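You operate a simulated robot arm through the tools that you are given. There is no shell and no other tool.

You run a simulated robot arm. Do the job below in one go: nothing can be reset, and whatever is moved stays where it is left.

## Task
Put things in order on the top of the wooden table. At the end: the white foam block with hole stands where the blue foam block with hole stood; the tub marked beads with orange lid is on the flat steel dish; the silver square tin with grey lid stands on top of the grade card with yellow loop; the blue foam block with hole stands where the silver square tin with grey lid stood; whatever was shut is shut again. Leave all else as you found it, and nothing knocked over.

Only the result counts: the job must be done as asked and must still hold three seconds after the hand-in. Knocking over, shifting, dropping, spilling or breaking anything else fails it. Lids that push on must go on centred and level and be pressed home; caps that screw on are set level and turned clockwise until they are tight.

## Robot
A 7-joint arm with a two-finger parallel gripper, fixed in place. Base frame: the origin is at the foot of the arm, x ahead of it, y to its left, z up; the work surface is at about z = 86. Lengths are in cm, angles in degrees, forces in N, time in s.
With the tool pointing down near the work surface it reaches from about 30 to 70 cm from the base axis. Its first joint turns from -66.0 to 66.0 degrees. Payload 1.57 kg.
The tool frame sits at the grasp point between the pads (the TCP): z along the fingers, y along the line on which they close. The tips reach 3 cm beyond it. The gripper opens to 11 cm. The fingers are 2.4 cm wide and 1.2 cm thick; the gripper's body (4.8 by 11.2 cm) begins 7.8 cm behind the TCP.
Orientation is that of the tool frame in the base frame, as [roll, pitch, yaw] about the fixed x, y, z axes, in that order (R = Rz(yaw) Ry(pitch) Rx(roll)). With the fingers straight down and closing along the base's y, the tool's x points along the base's -x, its y along +y and its z along -z.

## Interface
- The arm moves only by the tool jog_arm. Its argument "steps" is one flat list of numbers, 7 for each row, row after row: the opening, from 0 (shut) to 1 (fully open), then the shift along the tool's x, y, z in cm, then the turn, a rotation vector about the tool's x, y, z in degrees. In form: [hand, tx, ty, tz, wx, wy, wz, hand, tx, ty, tz, wx, wy, wz, ...]. A call has 1 to 20 rows; each row is the pose to reach, as a shift and turn from the pose commanded when the call began, along the tool's axes at that moment. Rows are played at 5 a second. More than 5 cm and 8.6 degrees between two rows, or a gripper value outside its range, and nothing of the call is played. Where a pose cannot be reached the arm comes as near as it can. A force on the tool above 40 N (or 10 N above the force at the start of the call, whichever is more), or a blocked arm, ends the call early, and 0.2 s more pass. The fingers move at their own pace (about 10.8 cm/s each) and stop on an object; they squeeze with about 34 N. The grip force told is the motor's: it shows also when the fingers shut on nothing. Time passes only in rows, and 0.2 s behind the last, so rows that repeat a pose let the fingers close. The reply holds the time, the measured pose of the TCP, the force on the tool along the base axes, the opening and the grip force, in the units named above and with some noise, with the torque about the TCP (base axes, N m) and any sound that the robot's microphone picked up.
- Cameras (640 x 400 px; columns grow to the right, rows downward): "scene" is fixed at [16.79, -38.29, 140.73]; the picture's right is [0.83, -0.56, 0.00], its down [-0.28, -0.42, -0.86] and it looks along [0.48, 0.71, -0.51] (base axes); focal length 366 px, centre (320, 200). "wrist" rides on the gripper at [7, 1.6, -14.1] in the tool frame; the picture's right is [-0.23, 0.97, 0.00], its down [-0.86, -0.20, -0.48] and it looks along [-0.47, -0.11, 0.88] (tool axes); focal length 222 px, centre (320, 200).
- snapshot(camera): a new picture of that camera. No time passes.
- measure_at(camera, pixels): for up to 12 pixels [column, row] of the newest picture of that camera ("zoom" is the newest enlarged one), the place [x, y, z] in the base frame of the surface seen there, good to about 0.2 cm, but the place of the scene camera against the robot may be out by one fixed shift of up to 1.2 cm in any direction. No time passes.
- close_up(camera, box): a new picture of the part [left, top, right, bottom] of that camera's present view, enlarged. No time passes.
- hand_in(): hands the job in; it is judged then, once.

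Leave the gripper open and the arm clear of the work at the hand-in unless told otherwise.

The tools are called after "Emit:" as name(argument=value, ...) on one line, values as JSON. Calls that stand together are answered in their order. jog_arm: Moves the arm, as the interface text tells. Its arguments: {"type":"object","properties":{"steps":{"type":"array","items":{"type":"number"}}},"required":["steps"]} The other tools are called the same way: snapshot (camera) takes a picture; measure_at (camera, pixels) gives the place of the surface under pixels of a picture; close_up (camera, box) takes an enlarged picture of a part of a camera's view; hand_in () hands the job in.

At the start:

```text
time_s: 0.0
ee_pos: [34.62, 26.85, 119.67]
tool_rot: [180.0, 0.0, 180.0]
contact_force: [-0.5, 0.2, 0.4]
ft_torque: [0.01, 0.02, 0.0]
finger_gap: 11.0
finger_force: 0.1
```

scene: 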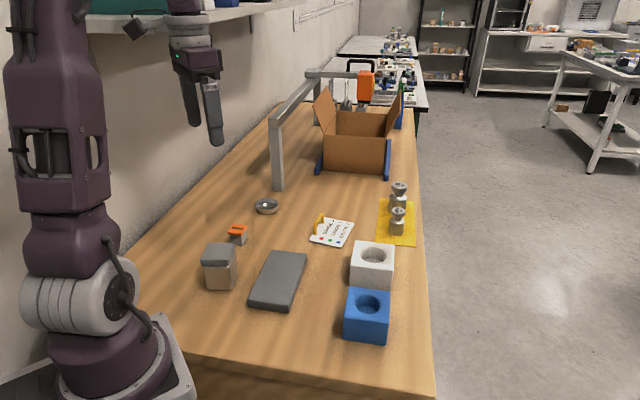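
wrist: 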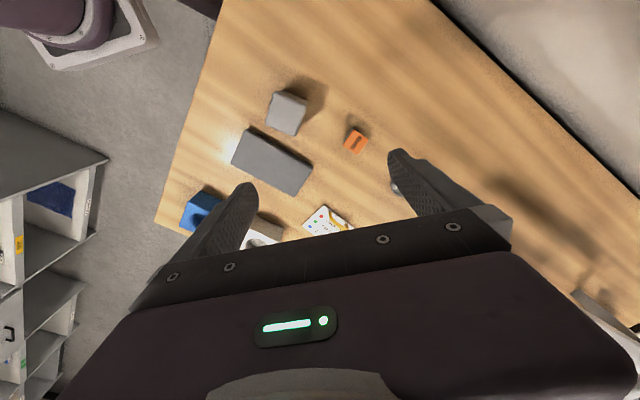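

I see the table with the silver tin around (220,267), a grey slab (278,280), white block (372,263), blue block (367,315), card (332,232), dish (266,206) and tub with orange lid (237,233). First I'll take enlarged pictures.

Emit:
close_up(camera="scene", box=[180, 180, 440, 350])

Emit:
close_up(camera="wrist", box=[160, 70, 420, 250])

Emit:
measure_at(camera="scene", pixels=[[220, 252], [237, 228], [266, 203], [332, 232], [278, 275], [372, 257], [367, 303], [264, 210], [300, 330], [318, 222], [233, 243]])

Emit:
measure_at(camera="wrist", pixels=[[287, 110], [355, 141], [325, 218], [270, 160], [200, 210], [265, 235], [230, 120]])

```text
2.35 times, centred on (310, 265) of scene
```

zoom: 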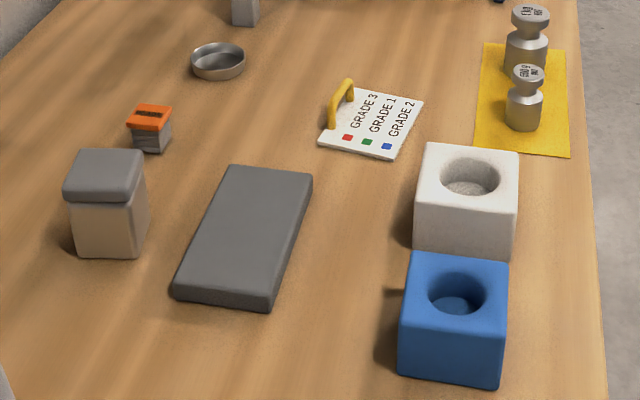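

```text
2.22 times, centred on (290, 160) of wrist
```

zoom: 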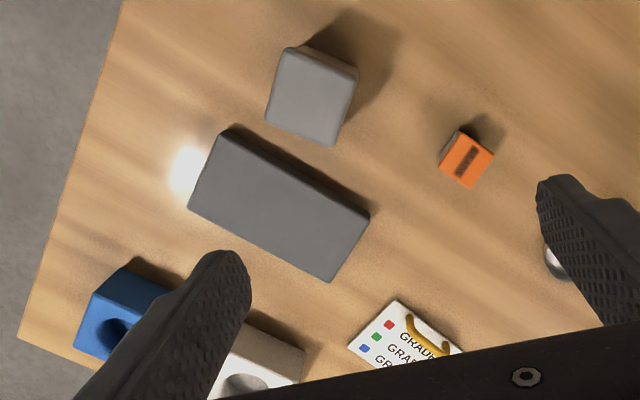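

```text
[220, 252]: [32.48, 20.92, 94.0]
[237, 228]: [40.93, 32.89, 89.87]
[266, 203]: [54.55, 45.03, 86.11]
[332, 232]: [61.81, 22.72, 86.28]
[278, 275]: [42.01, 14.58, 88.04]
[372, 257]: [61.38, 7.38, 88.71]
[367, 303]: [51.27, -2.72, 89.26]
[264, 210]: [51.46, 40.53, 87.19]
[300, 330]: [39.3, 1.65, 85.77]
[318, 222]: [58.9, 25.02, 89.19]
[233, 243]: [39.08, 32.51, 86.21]
```

```text
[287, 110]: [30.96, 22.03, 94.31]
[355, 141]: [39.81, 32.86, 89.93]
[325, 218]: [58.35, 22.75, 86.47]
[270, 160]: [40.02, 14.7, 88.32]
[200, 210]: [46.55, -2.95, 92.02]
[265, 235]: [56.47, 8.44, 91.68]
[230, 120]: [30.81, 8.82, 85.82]
```

Tops of the blocks are about z 92, the tin about 94. I'll move the arm over the middle of the work area, high up, to measure with the more reliable wrist camera.

Emit:
jog_arm(steps=[1, 0, -4, 2, 0, 0, 0, 1, 0, -8, 4, 0, 0, 0, 1, 0, -11, 7, 0, 0, 0, 1, 0, -14, 9, 0, 0, 0, 1, 0, -14, 9, 0, 0, 0])

Emit:
snapshot(camera="wrist")

```text
time_s: 1.2
ee_pos: [34.63, 12.93, 110.58]
tool_rot: [179.9, 0.0, 180.0]
contact_force: [-0.2, 0.5, -0.9]
ft_torque: [0.01, -0.01, 0.01]
finger_gap: 11.01
finger_force: 0.1
```

```text
taken
```

wrist: 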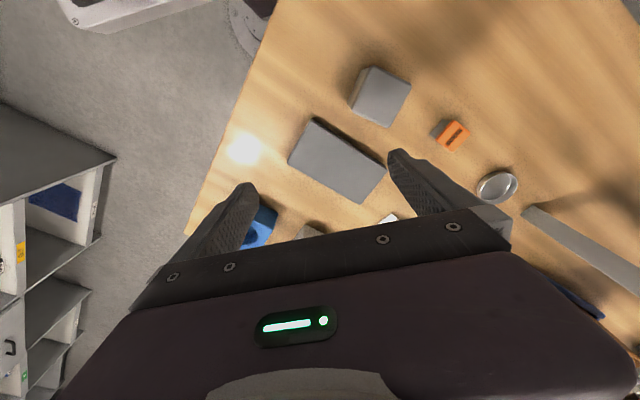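

The tin (380,95), tub (452,134) and dish (497,186) are in view. I'll enlarge each and measure.

Emit:
close_up(camera="wrist", box=[330, 50, 540, 210])

Emit:
measure_at(camera="wrist", pixels=[[370, 68], [411, 83], [389, 126], [352, 106], [380, 97], [440, 132], [453, 121], [468, 131], [453, 151], [478, 187], [517, 182], [497, 186]])

```text
2.50 times, centred on (435, 130) of wrist
```

zoom: 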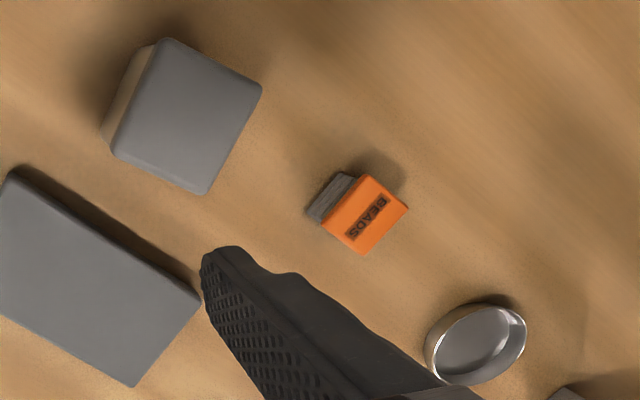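

```text
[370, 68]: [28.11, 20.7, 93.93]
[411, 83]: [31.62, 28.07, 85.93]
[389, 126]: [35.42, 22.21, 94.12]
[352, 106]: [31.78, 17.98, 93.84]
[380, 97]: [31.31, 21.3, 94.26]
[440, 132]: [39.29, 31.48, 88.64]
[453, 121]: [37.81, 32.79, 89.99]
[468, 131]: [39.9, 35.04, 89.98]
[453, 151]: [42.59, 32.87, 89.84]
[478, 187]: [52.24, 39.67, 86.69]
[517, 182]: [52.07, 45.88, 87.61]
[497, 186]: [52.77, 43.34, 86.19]
```

I'll measure lid corners more precisely in the enlarged picture.

Emit:
measure_at(camera="zoom", pixels=[[170, 42], [258, 86], [206, 189], [116, 152], [185, 115], [366, 177], [404, 209], [365, 250], [326, 222], [365, 214], [313, 215], [475, 340]])

Emit:
measure_at(camera="zoom", pixels=[[430, 345], [525, 325], [468, 383], [490, 305], [520, 350], [435, 375], [108, 135], [150, 48], [5, 175], [196, 300], [133, 383]])

```text
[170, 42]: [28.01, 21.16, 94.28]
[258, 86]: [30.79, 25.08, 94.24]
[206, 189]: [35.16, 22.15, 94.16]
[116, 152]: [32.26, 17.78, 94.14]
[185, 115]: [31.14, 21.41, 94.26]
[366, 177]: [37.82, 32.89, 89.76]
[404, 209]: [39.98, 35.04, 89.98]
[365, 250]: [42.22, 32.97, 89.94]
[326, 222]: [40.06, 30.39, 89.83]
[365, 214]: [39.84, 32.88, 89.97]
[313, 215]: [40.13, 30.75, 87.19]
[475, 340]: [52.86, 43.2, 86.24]
```

```text
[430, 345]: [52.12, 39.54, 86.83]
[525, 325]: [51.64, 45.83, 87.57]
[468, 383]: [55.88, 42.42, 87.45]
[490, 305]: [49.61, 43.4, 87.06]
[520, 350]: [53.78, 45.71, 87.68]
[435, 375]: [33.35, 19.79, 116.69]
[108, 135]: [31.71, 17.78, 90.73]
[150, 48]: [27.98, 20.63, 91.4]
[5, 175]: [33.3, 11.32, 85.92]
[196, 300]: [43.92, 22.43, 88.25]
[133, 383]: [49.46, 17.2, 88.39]
```

I'll look closer at the tin, tub, card and blocks in the scene camera.

Emit:
close_up(camera="scene", box=[185, 215, 265, 295])

Emit:
close_up(camera="scene", box=[300, 205, 360, 255])

Emit:
close_up(camera="scene", box=[330, 235, 410, 350])

Emit:
close_up(camera="scene", box=[220, 190, 290, 250])

```text
5.00 times, centred on (225, 255) of scene
```

zoom: 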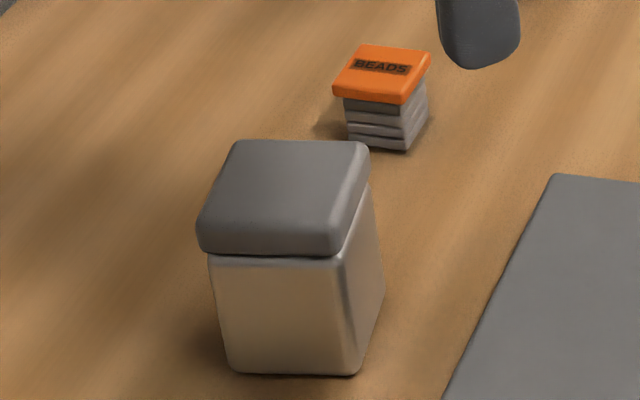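

```text
8.00 times, centred on (330, 230) of scene
```

zoom: 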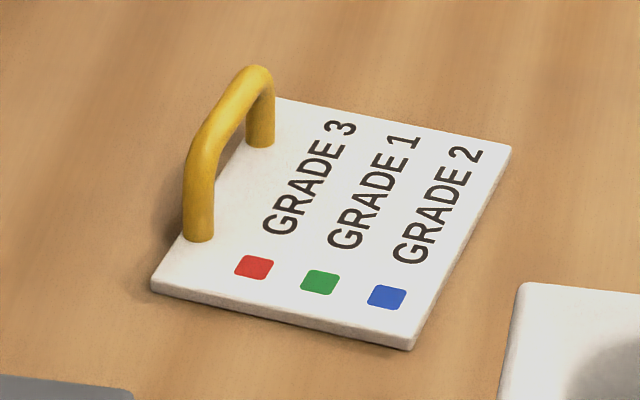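

```text
3.48 times, centred on (370, 292) of scene
```

zoom: 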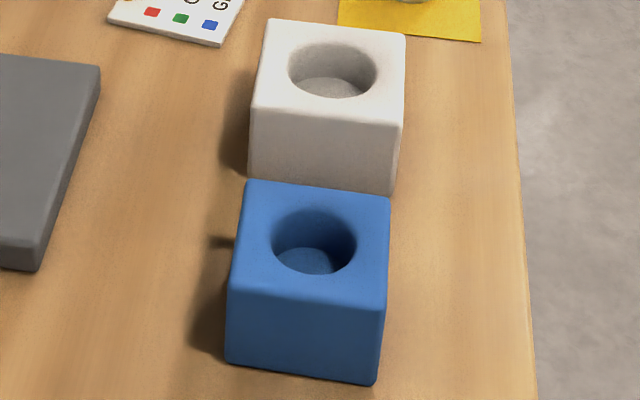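

```text
6.67 times, centred on (255, 220) of scene
```

zoom: 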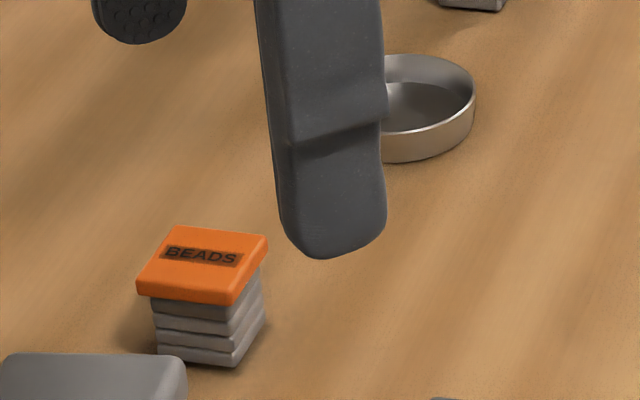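

The tin and tub both have overhanging lids; I'll test-lift them by millimetres later. Now I'll move further out to view the card and the two blocks with the wrist camera.

Emit:
jog_arm(steps=[1, -4.5, -1, 0, 0, 0, 0, 1, -9, -1, 0, 0, 0, 0, 1, -13.5, -2, 0, 0, 0, 0, 1, -18, -3, 0, 0, 0, 0, 1, -22, -3, 0, 0, 0, 0, 1, -22, -3, 0, 0, 0, 0])

Emit:
snapshot(camera="wrist")

```text
time_s: 2.6
ee_pos: [56.54, 9.98, 110.52]
tool_rot: [-180.0, -0.1, 180.0]
contact_force: [-0.1, -0.4, -0.2]
ft_torque: [-0.02, 0.05, 0.04]
finger_gap: 11.0
finger_force: 0.0
```

```text
taken
```

wrist: 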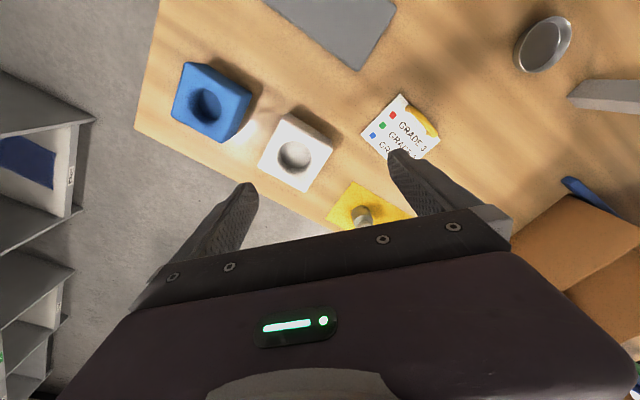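

Good view: blue (212,101), white (296,153), card (402,128). Enlarging.

Emit:
close_up(camera="wrist", box=[160, 50, 352, 210])

```text
2.50 times, centred on (256, 130) of wrist
```

zoom: 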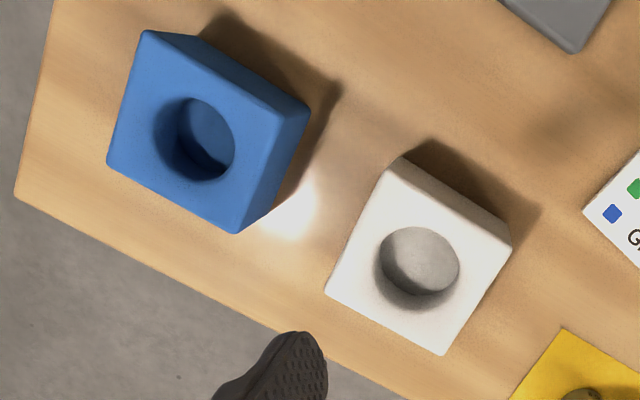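

Emit:
measure_at(camera="zoom", pixels=[[146, 36], [272, 114], [235, 228], [112, 160], [195, 140], [306, 108], [240, 170], [130, 150], [395, 172], [505, 243], [440, 350], [330, 289]])

Emit:
measure_at(camera="zoom", pixels=[[510, 240], [403, 160], [420, 255], [365, 240], [480, 255], [380, 310], [192, 98], [235, 140], [160, 130], [200, 180], [270, 110], [300, 108]])

```text
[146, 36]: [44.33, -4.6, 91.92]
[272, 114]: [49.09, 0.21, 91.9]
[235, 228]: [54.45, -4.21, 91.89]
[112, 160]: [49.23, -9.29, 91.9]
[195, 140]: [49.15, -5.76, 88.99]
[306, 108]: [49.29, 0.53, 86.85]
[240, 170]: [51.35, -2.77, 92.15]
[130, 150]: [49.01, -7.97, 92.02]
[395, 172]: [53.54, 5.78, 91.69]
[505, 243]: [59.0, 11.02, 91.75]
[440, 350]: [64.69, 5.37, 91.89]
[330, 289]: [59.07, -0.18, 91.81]
```

```text
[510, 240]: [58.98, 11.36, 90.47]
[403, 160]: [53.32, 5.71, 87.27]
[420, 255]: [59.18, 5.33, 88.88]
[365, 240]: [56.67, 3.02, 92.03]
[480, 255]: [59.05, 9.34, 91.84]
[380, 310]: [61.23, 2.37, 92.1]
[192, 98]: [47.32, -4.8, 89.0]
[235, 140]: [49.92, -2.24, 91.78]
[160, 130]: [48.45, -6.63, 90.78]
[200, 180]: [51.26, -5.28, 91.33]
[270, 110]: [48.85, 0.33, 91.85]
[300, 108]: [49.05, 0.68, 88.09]
```

White is ~8 cm, blue ~7 cm, both yawed about 45°. Now the card at (402,128) and the dish at (543,43).

Emit:
close_up(camera="wrist", box=[340, 80, 468, 170])

```text
4.44 times, centred on (404, 125) of wrist
```

zoom: 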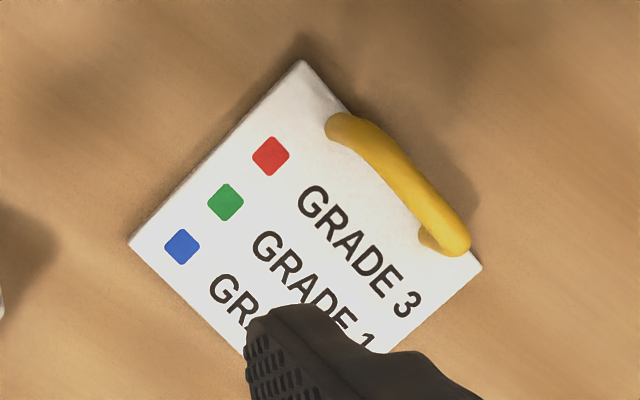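

Emit:
measure_at(camera="zoom", pixels=[[303, 66], [134, 243], [476, 266], [335, 133], [430, 243], [458, 240], [370, 130], [420, 190], [270, 156], [182, 247], [225, 202], [240, 345]])

Emit:
close_up(camera="wrist", box=[500, 0, 590, 80])

```text
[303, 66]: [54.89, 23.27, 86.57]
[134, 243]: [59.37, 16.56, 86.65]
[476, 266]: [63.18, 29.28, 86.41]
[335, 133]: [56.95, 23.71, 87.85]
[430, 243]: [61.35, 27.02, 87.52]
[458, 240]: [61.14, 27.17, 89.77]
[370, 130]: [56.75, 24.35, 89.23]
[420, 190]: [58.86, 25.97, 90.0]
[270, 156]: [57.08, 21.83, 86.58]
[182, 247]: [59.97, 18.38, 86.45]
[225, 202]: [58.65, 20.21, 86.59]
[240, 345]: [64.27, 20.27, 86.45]
```

```text
5.00 times, centred on (545, 40) of wrist
```

zoom: 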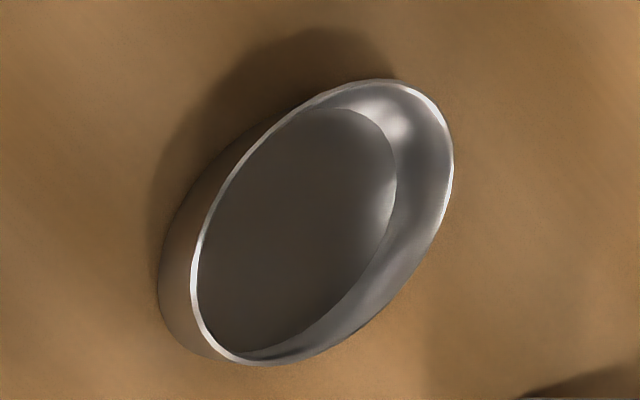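

Card corners found (about 8.1 × 10.2 cm, loop along its +y side). Now the dish rim and floor in this enlargement.

Emit:
measure_at(camera="zoom", pixels=[[450, 170], [196, 260], [345, 86], [245, 360], [435, 105], [205, 335], [400, 278], [235, 180], [295, 230], [360, 150], [225, 310], [320, 110]])

Emit:
measure_at(camera="wrist", pixels=[[362, 217], [335, 222], [352, 185], [405, 210], [580, 190], [570, 95]])

```text
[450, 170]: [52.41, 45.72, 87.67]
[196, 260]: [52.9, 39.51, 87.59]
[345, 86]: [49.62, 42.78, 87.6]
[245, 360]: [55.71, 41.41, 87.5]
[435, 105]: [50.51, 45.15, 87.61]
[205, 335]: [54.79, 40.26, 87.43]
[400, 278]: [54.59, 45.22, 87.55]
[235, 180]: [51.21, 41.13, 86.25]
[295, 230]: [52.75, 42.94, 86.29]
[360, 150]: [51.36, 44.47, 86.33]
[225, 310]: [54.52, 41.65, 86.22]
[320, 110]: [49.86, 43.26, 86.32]
```

```text
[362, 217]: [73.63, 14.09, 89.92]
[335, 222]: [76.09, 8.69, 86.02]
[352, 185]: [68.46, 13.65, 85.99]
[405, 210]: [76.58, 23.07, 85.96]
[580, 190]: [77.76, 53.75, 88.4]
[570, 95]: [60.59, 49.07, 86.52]
```

Dish centre ≈ (52.7,42.7), rim z 87.6. A steel frame post stands near it, so I check the post's place and height before going there.

Emit:
snapshot(camera="scene")

Emit:
measure_at(camera="scene", pixels=[[278, 185], [277, 150], [276, 120], [290, 100], [310, 78], [340, 75], [237, 232], [266, 206], [398, 222], [398, 195], [367, 305], [372, 256]])

```text
taken
```

scene: 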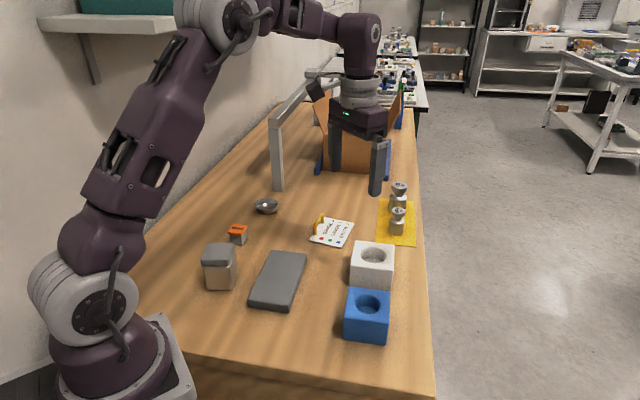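

```text
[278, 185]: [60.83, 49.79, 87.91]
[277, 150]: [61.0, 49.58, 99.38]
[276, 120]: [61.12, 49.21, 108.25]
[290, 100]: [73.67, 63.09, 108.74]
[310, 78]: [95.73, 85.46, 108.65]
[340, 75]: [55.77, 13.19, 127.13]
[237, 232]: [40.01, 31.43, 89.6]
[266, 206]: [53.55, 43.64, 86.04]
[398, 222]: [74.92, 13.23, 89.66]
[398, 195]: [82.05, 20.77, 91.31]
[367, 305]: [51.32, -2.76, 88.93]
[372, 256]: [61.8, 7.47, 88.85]
```

The post is at about (61,49.5) up to z 110; enough room if the tool is turned so its broad side faces across. I now move above the tub (40.0,32.8), turning 46.5° so the fingers close along its −43.5° side.

Emit:
jog_arm(steps=[1, 2.36, 3.26, 0.5, 0, 0, -6.64, 1, 4.72, 6.52, 1, 0, 0, -13.28, 1, 7.08, 9.78, 1.5, 0, 0, -19.92, 1, 9.44, 13.04, 2, 0, 0, -26.56, 1, 11.8, 16.3, 3, 0, 0, -33.2, 1, 14.16, 19.56, 4, 0, 0, -39.84, 1, 16.52, 22.84, 5.5, 0, 0, -46.5, 1, 16.52, 22.84, 5.5, 0, 0, -46.5, 1, 16.52, 22.84, 9.5, 0, 0, -46.5, 1, 16.52, 22.84, 9.5, 0, 0, -46.5])

Emit:
snapshot(camera="wrist")

```text
time_s: 4.8
ee_pos: [39.98, 32.83, 101.12]
tool_rot: [179.9, 0.0, -133.4]
contact_force: [0.5, 0.3, 0.0]
ft_torque: [-0.01, 0.02, -0.03]
finger_gap: 11.01
finger_force: 0.1
```

```text
taken
```

wrist: 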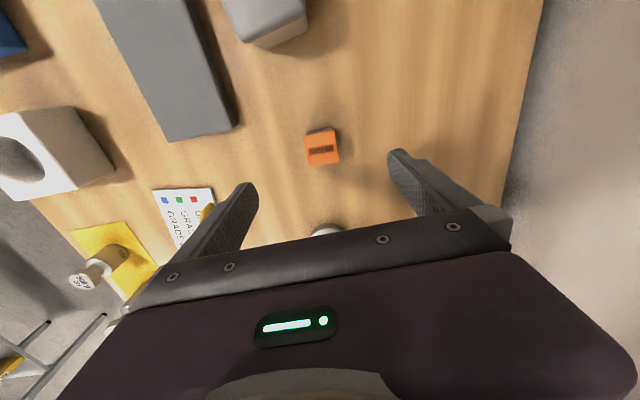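

Emit:
close_up(camera="wrist", box=[280, 110, 376, 180])

```text
5.71 times, centred on (328, 145) of wrist
```

zoom: 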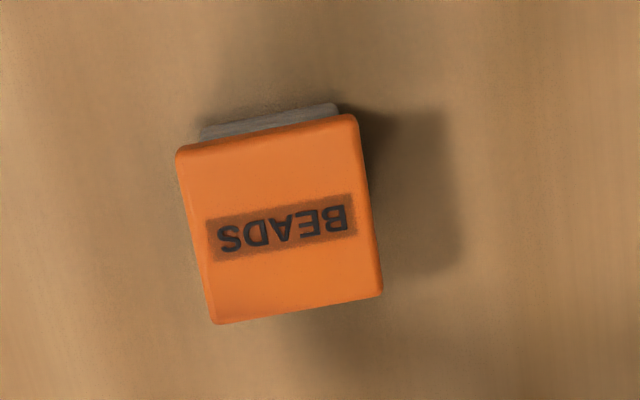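

Emit:
measure_at(camera="zoom", pixels=[[183, 155], [352, 122], [377, 290], [218, 317], [282, 222], [205, 132], [330, 108], [280, 170], [190, 230], [367, 205]])

```text
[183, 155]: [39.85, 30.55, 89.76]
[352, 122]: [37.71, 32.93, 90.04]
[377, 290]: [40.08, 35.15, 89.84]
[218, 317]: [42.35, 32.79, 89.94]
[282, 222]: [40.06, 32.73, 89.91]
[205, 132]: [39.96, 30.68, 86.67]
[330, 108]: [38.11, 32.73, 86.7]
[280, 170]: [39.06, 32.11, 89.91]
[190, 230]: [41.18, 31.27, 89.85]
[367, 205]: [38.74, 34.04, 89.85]
```

The lid (3.3 cm) is centred between the fingers. I go down to TCP z 91 (tips at 88, over the lid's rim) and close.

Emit:
jog_arm(steps=[0.8, 0, 0, 4, 0, 0, 0, 0.6, 0, 0, 8, 0, 0, 0, 0.5, 0, 0, 10.1, 0, 0, 0, 0.5, 0, 0, 10.1, 0, 0, 0, 0.32, 0, 0, 10.1, 0, 0, 0, 0.2, 0, 0, 10.1, 0, 0, 0, 0.2, 0, 0, 10.1, 0, 0, 0, 0.2, 0, 0, 10.1, 0, 0, 0])

Emit:
close_up(camera="scene", box=[200, 190, 280, 260])

```text
time_s: 6.6
ee_pos: [40.05, 32.7, 91.03]
tool_rot: [179.9, 0.0, -133.5]
contact_force: [0.4, 0.2, -0.8]
ft_torque: [0.01, -0.01, 0.0]
finger_gap: 3.58
finger_force: 34.4
```

```text
5.71 times, centred on (240, 225) of scene
```

zoom: 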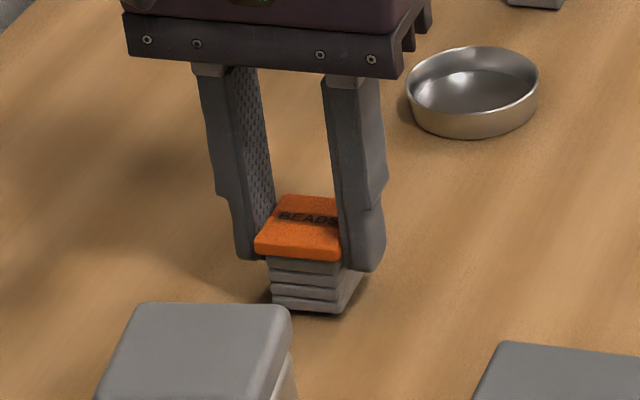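

Gripped at 3.58 cm. A 0.4 cm test lift to see whether the body comes along with the lid.

Emit:
jog_arm(steps=[0.2, 0, 0, -0.1, 0, 0, 0, 0.2, 0, 0, -0.2, 0, 0, 0, 0.2, 0, 0, -0.3, 0, 0, 0, 0.2, 0, 0, -0.4, 0, 0, 0, 0.2, 0, 0, -0.4, 0, 0, 0])

Emit:
close_up(camera="scene", box=[215, 210, 265, 255])

```text
time_s: 7.8
ee_pos: [40.02, 32.87, 91.36]
tool_rot: [-179.9, 0.0, -133.5]
contact_force: [0.5, 0.1, -1.1]
ft_torque: [0.01, -0.02, -0.01]
finger_gap: 3.56
finger_force: 34.1
```

```text
8.89 times, centred on (240, 232) of scene
```

zoom: 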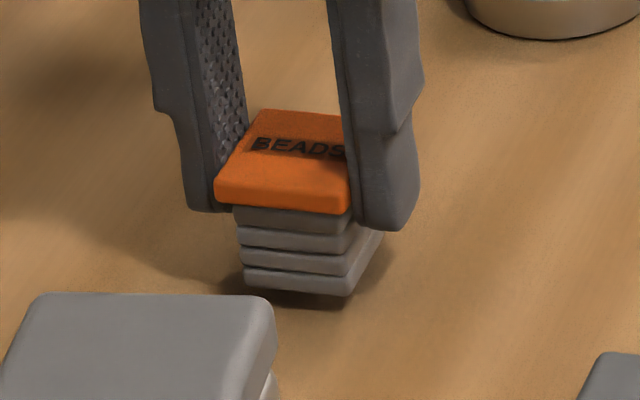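

The body appears to hang with the lid (shadow gap beneath). Lift slowly another 0.8 cm and check.

Emit:
jog_arm(steps=[0.2, 0, 0, -0.2, 0, 0, 0, 0.2, 0, 0, -0.4, 0, 0, 0, 0.2, 0, 0, -0.6, 0, 0, 0, 0.2, 0, 0, -0.8, 0, 0, 0, 0.2, 0, 0, -0.8, 0, 0, 0])

Emit:
close_up(camera="scene", box=[215, 210, 265, 255])

```text
time_s: 9.0
ee_pos: [40.03, 32.73, 92.35]
tool_rot: [180.0, 0.0, -133.4]
contact_force: [-1.1, 0.0, -0.7]
ft_torque: [0.0, -0.01, -0.01]
finger_gap: 3.59
finger_force: 33.9
```

```text
8.89 times, centred on (240, 232) of scene
```

zoom: 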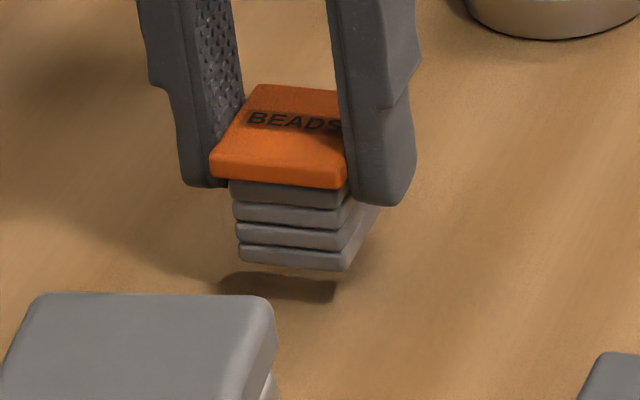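

The tub and lid lift together. Now raise 4 cm and carry slowly to above the dish (52.7,42.7).

Emit:
jog_arm(steps=[0.2, 0, 0, -1, 0, 0, 0, 0.2, 0, 0, -2.2, 0, 0, 0, 0.2, 0, 0, -3.4, 0, 0, 0, 0.2, -1, -0.15, -4, 0, 0, 0, 0.2, -2.5, -0.37, -4, 0, 0, 0, 0.2, -4.2, -0.63, -4, 0, 0, 0, 0.2, -6, -0.9, -4, 0, 0, 0, 0.2, -7.8, -1.16, -4, 0, 0, 0, 0.2, -9.6, -1.43, -4, 0, 0, 0, 0.2, -11.4, -1.7, -4, 0, 0, 0, 0.2, -13.2, -1.97, -4, 0, 0, 0, 0.2, -14.6, -2.18, -4, 0, 0, 0, 0.2, -15.5, -2.31, -4, 0, 0, 0, 0.2, -15.9, -2.37, -4, 0, 0, 0, 0.2, -15.9, -2.37, -4, 0, 0, 0])

Emit:
snapshot(camera="wrist")

Emit:
close_up(camera="scene", box=[230, 160, 310, 230])

```text
time_s: 12.2
ee_pos: [51.73, 41.78, 96.32]
tool_rot: [-179.9, 0.1, -133.4]
contact_force: [-0.6, -0.3, -1.0]
ft_torque: [0.0, 0.02, -0.01]
finger_gap: 3.61
finger_force: 33.7
out of reach, approached as far as the arm can: row 13, 14, 15
```

```text
taken
```

wrist: 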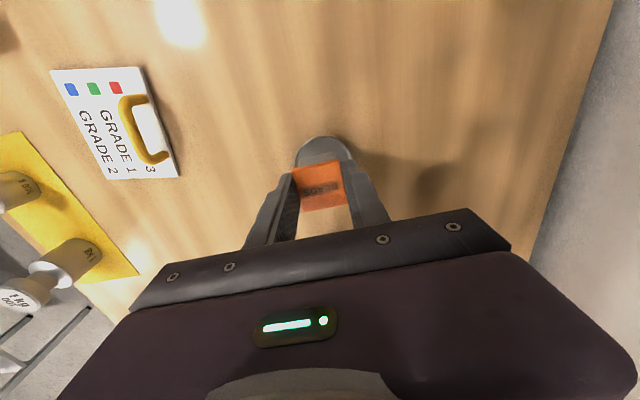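

```text
5.71 times, centred on (270, 195) of scene
```

zoom: 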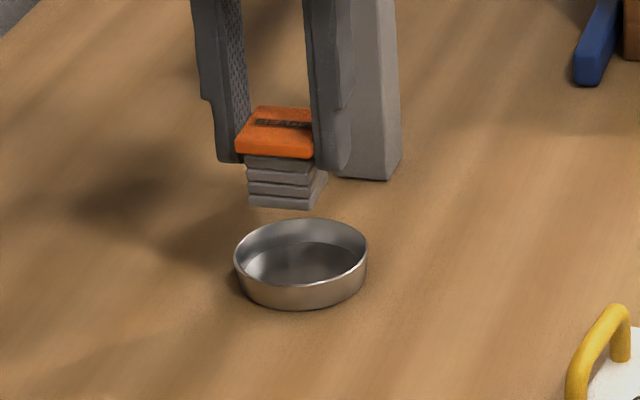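

At this height the arm stops 1.3 cm short (51.7,41.8). Lower down it reaches farther, so I descend to TCP z≈93.2 (tub bottom 0.6 cm above the rim) and see.

Emit:
jog_arm(steps=[0.2, 0, 0, 0.8, 0, 0, 0, 0.2, 0, 0, 1.6, 0, 0, 0, 0.2, 0, 0, 2.4, 0, 0, 0, 0.2, 0, 0, 3.1, 0, 0, 0, 0.2, 0, 0, 3.1, 0, 0, 0, 0.2, 0, 0, 3.1, 0, 0, 0])

```text
time_s: 13.6
ee_pos: [51.68, 41.86, 93.2]
tool_rot: [-179.9, 0.0, -133.5]
contact_force: [-0.1, 0.0, -0.6]
ft_torque: [0.0, 0.0, -0.01]
finger_gap: 3.59
finger_force: 33.7
```

Emit:
jog_arm(steps=[0.2, -0.6, -0.08, 0, 0, 0, 0, 0.2, -1.3, -0.16, 0, 0, 0, 0, 0.2, -1.3, -0.16, 0, 0, 0, 0])

Emit:
close_up(camera="scene", box=[230, 160, 310, 230])

Emit:
close_up(camera="wrist", box=[260, 110, 390, 220])

```text
time_s: 14.4
ee_pos: [52.39, 42.15, 93.24]
tool_rot: [-180.0, 0.1, -133.5]
contact_force: [0.4, -1.0, -0.3]
ft_torque: [0.02, -0.03, 0.0]
finger_gap: 3.57
finger_force: 34.1
out of reach, approached as far as the arm can: row 1, 2, 3
```

```text
5.71 times, centred on (270, 195) of scene
```

zoom: 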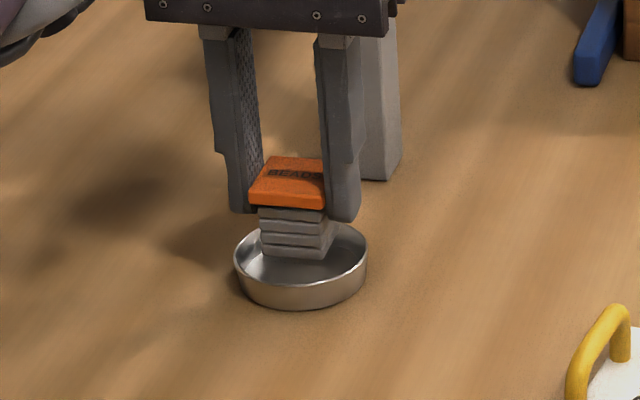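

```text
3.64 times, centred on (325, 165) of wrist
```

zoom: 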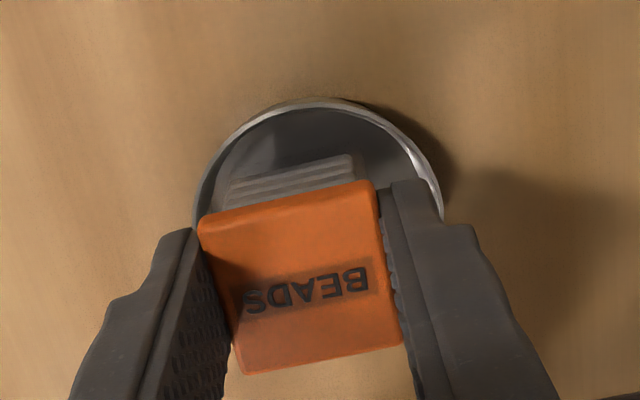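

Now at (52.4,42.15), nearly there. I check the tub base against the dish by measuring.

Emit:
measure_at(camera="zoom", pixels=[[197, 205], [222, 150], [270, 112], [330, 103], [390, 128], [430, 170], [441, 210], [230, 182], [352, 158], [290, 172], [210, 225], [300, 140]])

```text
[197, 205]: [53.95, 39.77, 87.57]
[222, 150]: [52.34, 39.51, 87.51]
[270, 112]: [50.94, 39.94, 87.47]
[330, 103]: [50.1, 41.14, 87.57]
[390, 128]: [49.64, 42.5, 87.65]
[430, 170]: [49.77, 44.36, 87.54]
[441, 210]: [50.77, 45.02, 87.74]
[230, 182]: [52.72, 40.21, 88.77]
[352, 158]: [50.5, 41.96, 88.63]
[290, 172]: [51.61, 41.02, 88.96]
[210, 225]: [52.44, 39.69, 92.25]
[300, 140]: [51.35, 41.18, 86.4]
```

Dish centre (52.7,42.65); the tub is within 0.5 cm of it. Lower slowly, nudging outward.

Emit:
jog_arm(steps=[0.2, 0, 0, 0.5, 0, 0, 0, 0.2, -0.2, 0.1, 1.0, 0, 0, 0, 0.2, -0.4, 0.15, 1.3, 0, 0, 0, 0.2, -0.4, 0.15, 1.5, 0, 0, 0, 0.2, -0.4, 0.15, 1.6, 0, 0, 0, 0.2, -0.4, 0.15, 1.7, 0, 0, 0, 0.2, -0.4, 0.15, 1.7, 0, 0, 0])

Emit:
close_up(camera="scene", box=[235, 175, 300, 230])

```text
time_s: 16.0
ee_pos: [52.27, 42.29, 91.82]
tool_rot: [179.9, 0.1, -133.5]
contact_force: [4.3, 0.6, 27.4]
ft_torque: [-0.64, -0.19, 0.09]
finger_gap: 3.61
finger_force: 33.7
out of reach, approached as far as the arm can: row 5, 6, 7
```

```text
7.27 times, centred on (268, 202) of scene
```

zoom: 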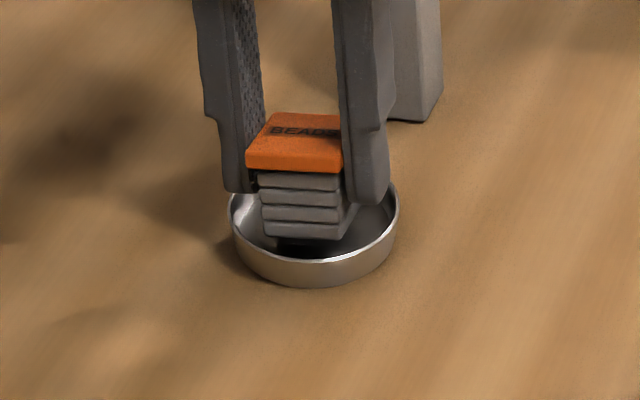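

The tub's −y corner touches the dish's inner wall (27 N at z 91.8), since the arm is about 0.5 cm short at straight-down. I back up 1.3 cm, then tilt the tool 3° outward to gain reach.

Emit:
jog_arm(steps=[0.2, 0, 0, -0.5, 0, 0, 0, 0.2, 0, 0, -1.0, 0, 0, 0, 0.2, 0, 0, -1.4, 0, 0, 0, 0.2, 0, 0, -1.4, 0, -1.5, 0, 0.2, 0, 0, -1.4, 0, -3, 0, 0.2, 0, 0, -1.4, 0, -3, 0])

Emit:
close_up(camera="wrist", box=[260, 110, 390, 220])

Emit:
close_up(camera="scene", box=[235, 175, 300, 230])

```text
time_s: 17.4
ee_pos: [52.18, 42.02, 92.67]
tool_rot: [179.9, 0.7, -133.5]
contact_force: [-0.1, -0.3, -1.7]
ft_torque: [0.0, 0.01, 0.0]
finger_gap: 3.58
finger_force: 33.8
out of reach, approached as far as the arm can: row 5
```

```text
3.64 times, centred on (325, 165) of wrist
```

zoom: 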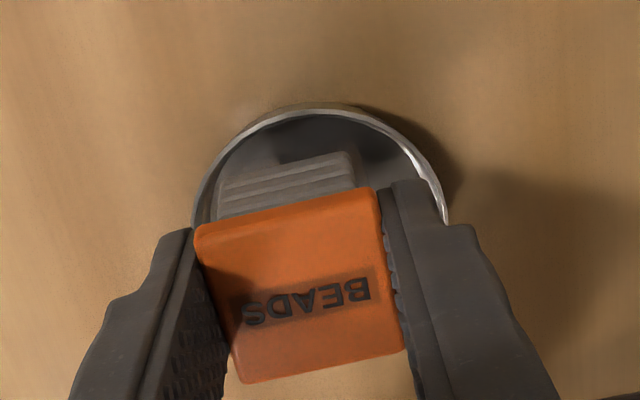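

```text
7.27 times, centred on (268, 202) of scene
```

zoom: 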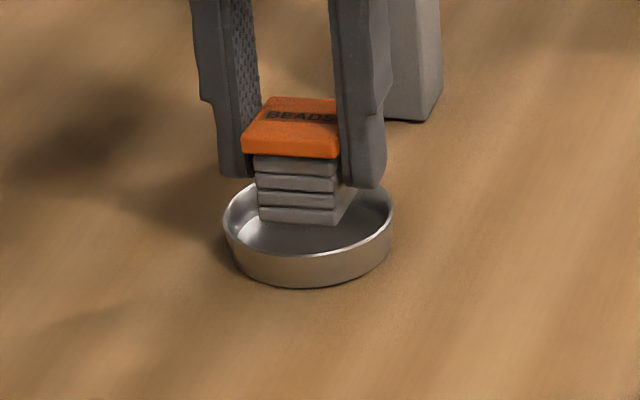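

The tilt came only partly (0.7°). I hold one row to see whether it has settled.

Emit:
jog_arm(steps=[0.2, 0, 0, 0, 0, 0, 0, 0.2, 0, 0, 0, 0, 0, 0])

```text
time_s: 18.0
ee_pos: [52.0, 42.02, 92.59]
tool_rot: [-180.0, 0.7, -133.5]
contact_force: [0.0, 0.0, 0.0]
ft_torque: [-0.01, 0.01, -0.01]
finger_gap: 3.59
finger_force: 33.3
```

Tilting outward shortened reach (now r 66.9), so a wrist joint limit is what binds. I try tilting slightly the other way.

Emit:
jog_arm(steps=[0.2, 0, 0, 0, 0, 0.7, 0, 0.2, -0.4, 0, 0, 0, 1.7, 0, 0.2, -0.8, 0, 0, 0, 2.7, 0, 0.2, -0.8, 0, 0, 0, 2.7, 0])

```text
time_s: 19.0
ee_pos: [52.31, 42.2, 93.29]
tool_rot: [180.0, 0.4, -133.5]
contact_force: [0.5, 0.2, -0.7]
ft_torque: [-0.02, 0.01, 0.04]
finger_gap: 3.6
finger_force: 34.8
out of reach, approached as far as the arm can: row 3, 4
```

Neither tilt helps. Instead I'll set the tub on free table at (45,36), and re-grip it with the TCP 0.8 cm nearer the base, so straight-down reach suffices.

Emit:
jog_arm(steps=[0.2, 0.5, 0.05, -0.1, 0, 0.2, 0, 0.2, 1.5, 0.16, -0.3, 0, 0.4, 0, 0.2, 3, 0.32, -0.5, 0, 0.4, 0, 0.2, 4.8, 0.5, -0.5, 0, 0.4, 0, 0.2, 6.6, 0.7, -0.5, 0, 0.4, 0, 0.2, 8.2, 0.9, -0.5, 0, 0.4, 0, 0.2, 9.2, 1.0, 0, 0, 0.4, 0, 0.2, 9.52, 1.03, 0.8, 0, 0.4, 0, 0.2, 9.52, 1.03, 1.5, 0, 0.4, 0, 0.2, 9.52, 1.03, 1.9, 0, 0.4, 0, 0.2, 9.52, 1.03, 1.9, 0, 0.4, 0])

Emit:
close_up(camera="scene", box=[220, 180, 300, 240])

```text
time_s: 21.4
ee_pos: [44.93, 36.06, 91.15]
tool_rot: [179.9, 0.0, -133.4]
contact_force: [0.3, -0.5, -0.6]
ft_torque: [0.0, 0.02, 0.03]
finger_gap: 3.59
finger_force: 34.1
```

```text
6.67 times, centred on (260, 210) of scene
```

zoom: 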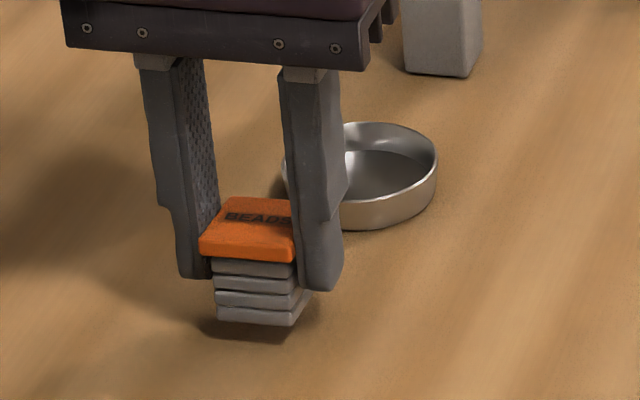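

Emit:
jog_arm(steps=[0.2, 0, 0, 0.07, 0, 0, 0, 0.2, 0, 0, 0.14, 0, 0, 0, 0.2, 0, 0, 0.2, 0, 0, 0, 0.2, 0, 0, 0.2, 0, 0, 0])

Emit:
close_up(camera="scene", box=[220, 190, 280, 240])

```text
time_s: 22.4
ee_pos: [45.04, 36.19, 91.03]
tool_rot: [-180.0, -0.1, -133.5]
contact_force: [0.3, -0.2, -0.2]
ft_torque: [0.01, -0.04, 0.0]
finger_gap: 3.61
finger_force: 34.2
```

```text
8.00 times, centred on (250, 215) of scene
```

zoom: 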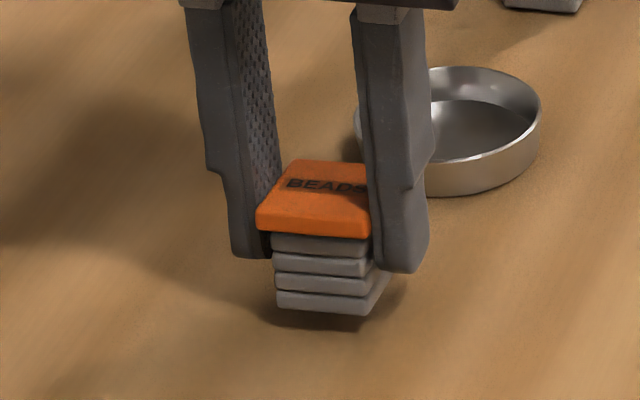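

Still no contact; the tub had been pushed up in the grip a bit. Keep lowering in small steps.

Emit:
jog_arm(steps=[0.2, 0, 0, 0.08, 0, 0, 0, 0.2, 0, 0, 0.16, 0, 0, 0, 0.2, 0, 0, 0.24, 0, 0, 0, 0.2, 0, 0, 0.24, 0, 0, 0])

```text
time_s: 23.4
ee_pos: [45.1, 36.02, 90.91]
tool_rot: [179.9, 0.0, -133.5]
contact_force: [-0.2, -0.3, -0.4]
ft_torque: [0.01, 0.05, 0.05]
finger_gap: 3.59
finger_force: 34.3
```

Emit:
jog_arm(steps=[0.2, 0, 0, 0.08, 0, 0, 0, 0.2, 0, 0, 0.16, 0, 0, 0, 0.2, 0, 0, 0.24, 0, 0, 0, 0.2, 0, 0, 0.24, 0, 0, 0])

Emit:
close_up(camera="scene", box=[220, 190, 280, 240])

```text
time_s: 24.4
ee_pos: [44.97, 36.06, 90.63]
tool_rot: [180.0, 0.1, -133.4]
contact_force: [0.3, 0.4, 3.5]
ft_torque: [0.11, 0.05, 0.0]
finger_gap: 3.57
finger_force: 34.2
```

```text
8.00 times, centred on (250, 215) of scene
```

zoom: 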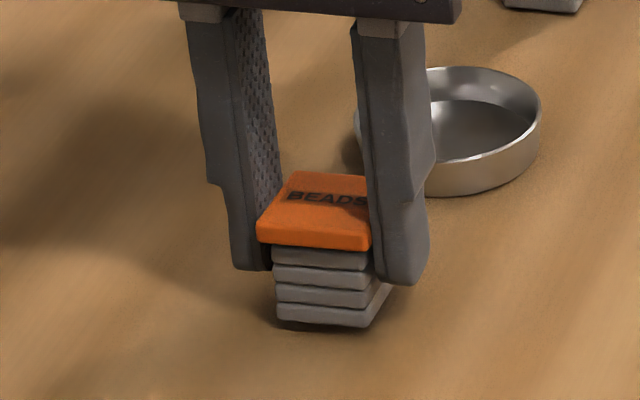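

The tub stands on the table now (3.5 N). Open and rise 9 cm for a look.

Emit:
jog_arm(steps=[0.45, 0, 0, 0, 0, 0, 0, 0.5, 0, 0, 0, 0, 0, 0, 0.5, 0, 0, -3, 0, 0, 0, 0.6, 0, 0, -6, 0, 0, 0, 0.8, 0, 0, -9, 0, 0, 0, 0.8, 0, 0, -9, 0, 0, 0])

Emit:
close_up(camera="wrist", box=[270, 110, 400, 220])

Emit:
close_up(camera="scene", box=[220, 190, 280, 240])

```text
time_s: 25.8
ee_pos: [45.03, 36.07, 99.62]
tool_rot: [-180.0, -0.2, -133.5]
contact_force: [0.2, -0.4, -0.2]
ft_torque: [0.03, 0.01, 0.04]
finger_gap: 8.79
finger_force: 0.0
```

```text
3.64 times, centred on (335, 165) of wrist
```

zoom: 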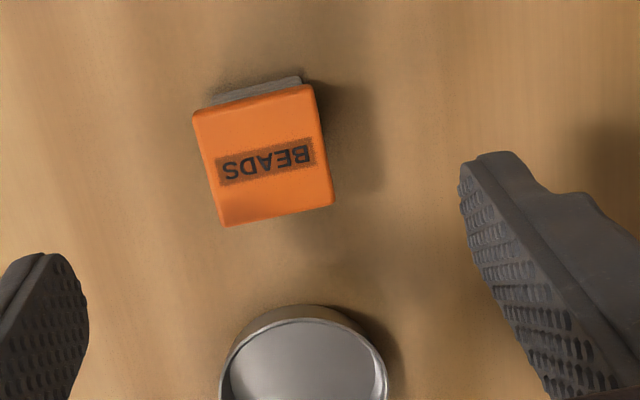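

```text
8.00 times, centred on (250, 215) of scene
```

zoom: 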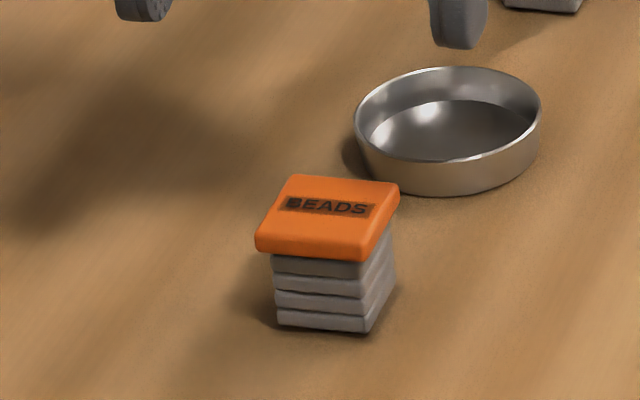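

Emit:
measure_at(camera="zoom", pixels=[[300, 185], [380, 190], [350, 250], [265, 245], [325, 210]])

Emit:
close_up(camera="wrist", box=[280, 120, 380, 190])

```text
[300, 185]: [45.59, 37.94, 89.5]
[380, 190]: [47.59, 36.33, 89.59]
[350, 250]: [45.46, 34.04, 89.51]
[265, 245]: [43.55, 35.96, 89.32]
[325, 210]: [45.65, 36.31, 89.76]
```

```text
5.71 times, centred on (330, 155) of wrist
```

zoom: 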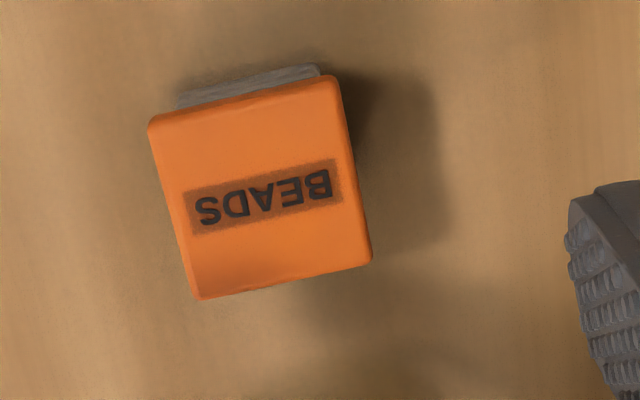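

Emit:
measure_at(camera="zoom", pixels=[[158, 128], [328, 86], [362, 256], [200, 290], [260, 195], [180, 100], [312, 70], [260, 140]])

Emit:
snapshot(camera="wrist")

```text
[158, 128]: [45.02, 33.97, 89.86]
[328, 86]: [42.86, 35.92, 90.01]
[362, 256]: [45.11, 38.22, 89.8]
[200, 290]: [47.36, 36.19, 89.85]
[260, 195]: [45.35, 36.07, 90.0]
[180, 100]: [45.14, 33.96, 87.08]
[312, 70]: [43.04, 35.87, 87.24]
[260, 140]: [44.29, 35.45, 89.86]
```

```text
taken
```

wrist: 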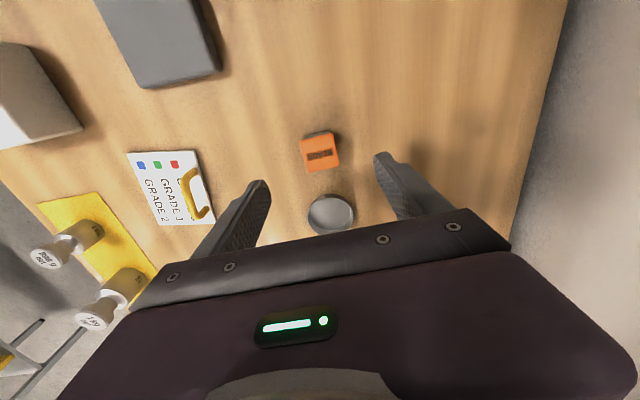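

The lid is level at z 89.9 as before, tub centre (45.1,36.1). Now the dish enlarged for its floor and centre.

Emit:
close_up(camera="wrist", box=[295, 180, 370, 245])

```text
6.15 times, centred on (332, 212) of wrist
```

zoom: 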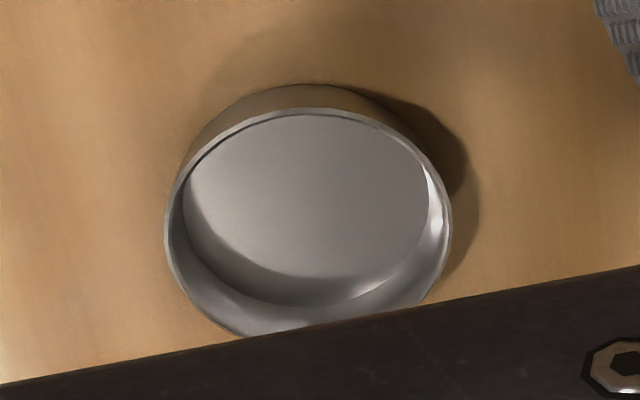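

Emit:
measure_at(camera="zoom", pixels=[[168, 215], [200, 145], [260, 112], [340, 110], [410, 140], [448, 200], [440, 270], [200, 300], [190, 190], [250, 290], [428, 215], [350, 295]])

Emit:
measure_at(camera="zoom", pixels=[[195, 200], [215, 245], [240, 275], [280, 298], [320, 298], [360, 285], [400, 255], [420, 225], [424, 195], [225, 145], [300, 200], [185, 260]])

```text
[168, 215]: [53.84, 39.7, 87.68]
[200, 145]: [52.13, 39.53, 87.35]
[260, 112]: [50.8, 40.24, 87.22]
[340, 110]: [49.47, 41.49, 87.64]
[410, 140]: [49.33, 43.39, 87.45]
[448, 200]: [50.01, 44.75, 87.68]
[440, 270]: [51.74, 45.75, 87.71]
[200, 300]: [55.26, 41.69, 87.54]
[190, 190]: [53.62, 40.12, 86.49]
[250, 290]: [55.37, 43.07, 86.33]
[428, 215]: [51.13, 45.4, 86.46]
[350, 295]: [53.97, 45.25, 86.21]
```

```text
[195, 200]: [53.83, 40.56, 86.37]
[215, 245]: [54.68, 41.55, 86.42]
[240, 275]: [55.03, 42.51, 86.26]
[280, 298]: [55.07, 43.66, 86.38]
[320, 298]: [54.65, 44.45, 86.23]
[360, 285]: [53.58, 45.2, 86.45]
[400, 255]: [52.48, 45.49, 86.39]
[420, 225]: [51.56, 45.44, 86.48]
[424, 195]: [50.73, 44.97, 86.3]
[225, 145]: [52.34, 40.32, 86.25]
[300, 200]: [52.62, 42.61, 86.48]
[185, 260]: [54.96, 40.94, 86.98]
```

Dish centre ≈ (52.5,42.75), floor radius ≈ 2.7. Re-grip: TCP to (44.55,35.5), z 91.1, then close and lift slightly.

Emit:
jog_arm(steps=[0.7, 0.75, -0.04, 0, 0, 0, 0, 0.6, 0.75, -0.04, 4, 0, 0, 0, 0.55, 0.75, -0.04, 7, 0, 0, 0, 0.5, 0.75, -0.04, 8.5, 0, 0, 0, 0.5, 0.75, -0.04, 8.5, 0, 0, 0, 0.35, 0.75, -0.04, 8.5, 0, 0, 0, 0.2, 0.75, -0.04, 8.5, 0, 0, 0, 0.2, 0.75, -0.04, 8.5, 0, 0, 0, 0.2, 0.75, -0.04, 8.5, 0, 0, 0, 0.2, 0.75, -0.04, 8.2, 0, 0, 0, 0.2, 0.75, -0.04, 7.9, 0, 0, 0, 0.2, 0.75, -0.04, 7.5, 0, 0, 0, 0.2, 0.75, -0.04, 7.5, 0, 0, 0])

Emit:
close_up(camera="scene", box=[220, 190, 280, 240])

Emit:
close_up(camera="wrist", box=[260, 110, 390, 220])

```text
time_s: 28.6
ee_pos: [44.48, 35.55, 92.21]
tool_rot: [180.0, -0.1, -133.5]
contact_force: [0.3, -0.3, -0.7]
ft_torque: [0.02, -0.01, 0.02]
finger_gap: 3.59
finger_force: 33.6
```

```text
8.00 times, centred on (250, 215) of scene
```

zoom: 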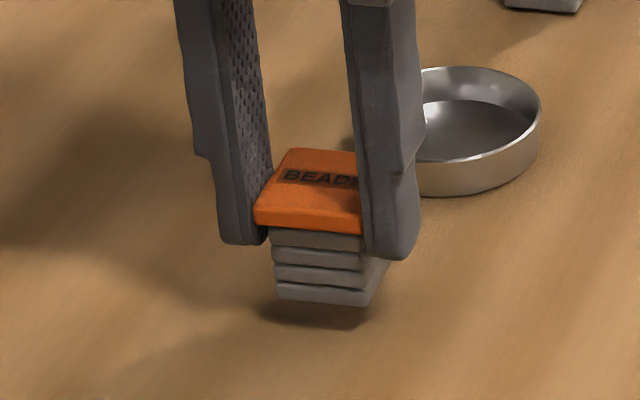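

```text
3.64 times, centred on (325, 165) of wrist
```

zoom: 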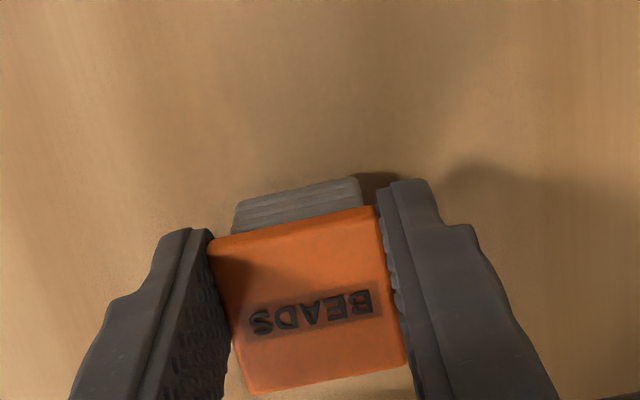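

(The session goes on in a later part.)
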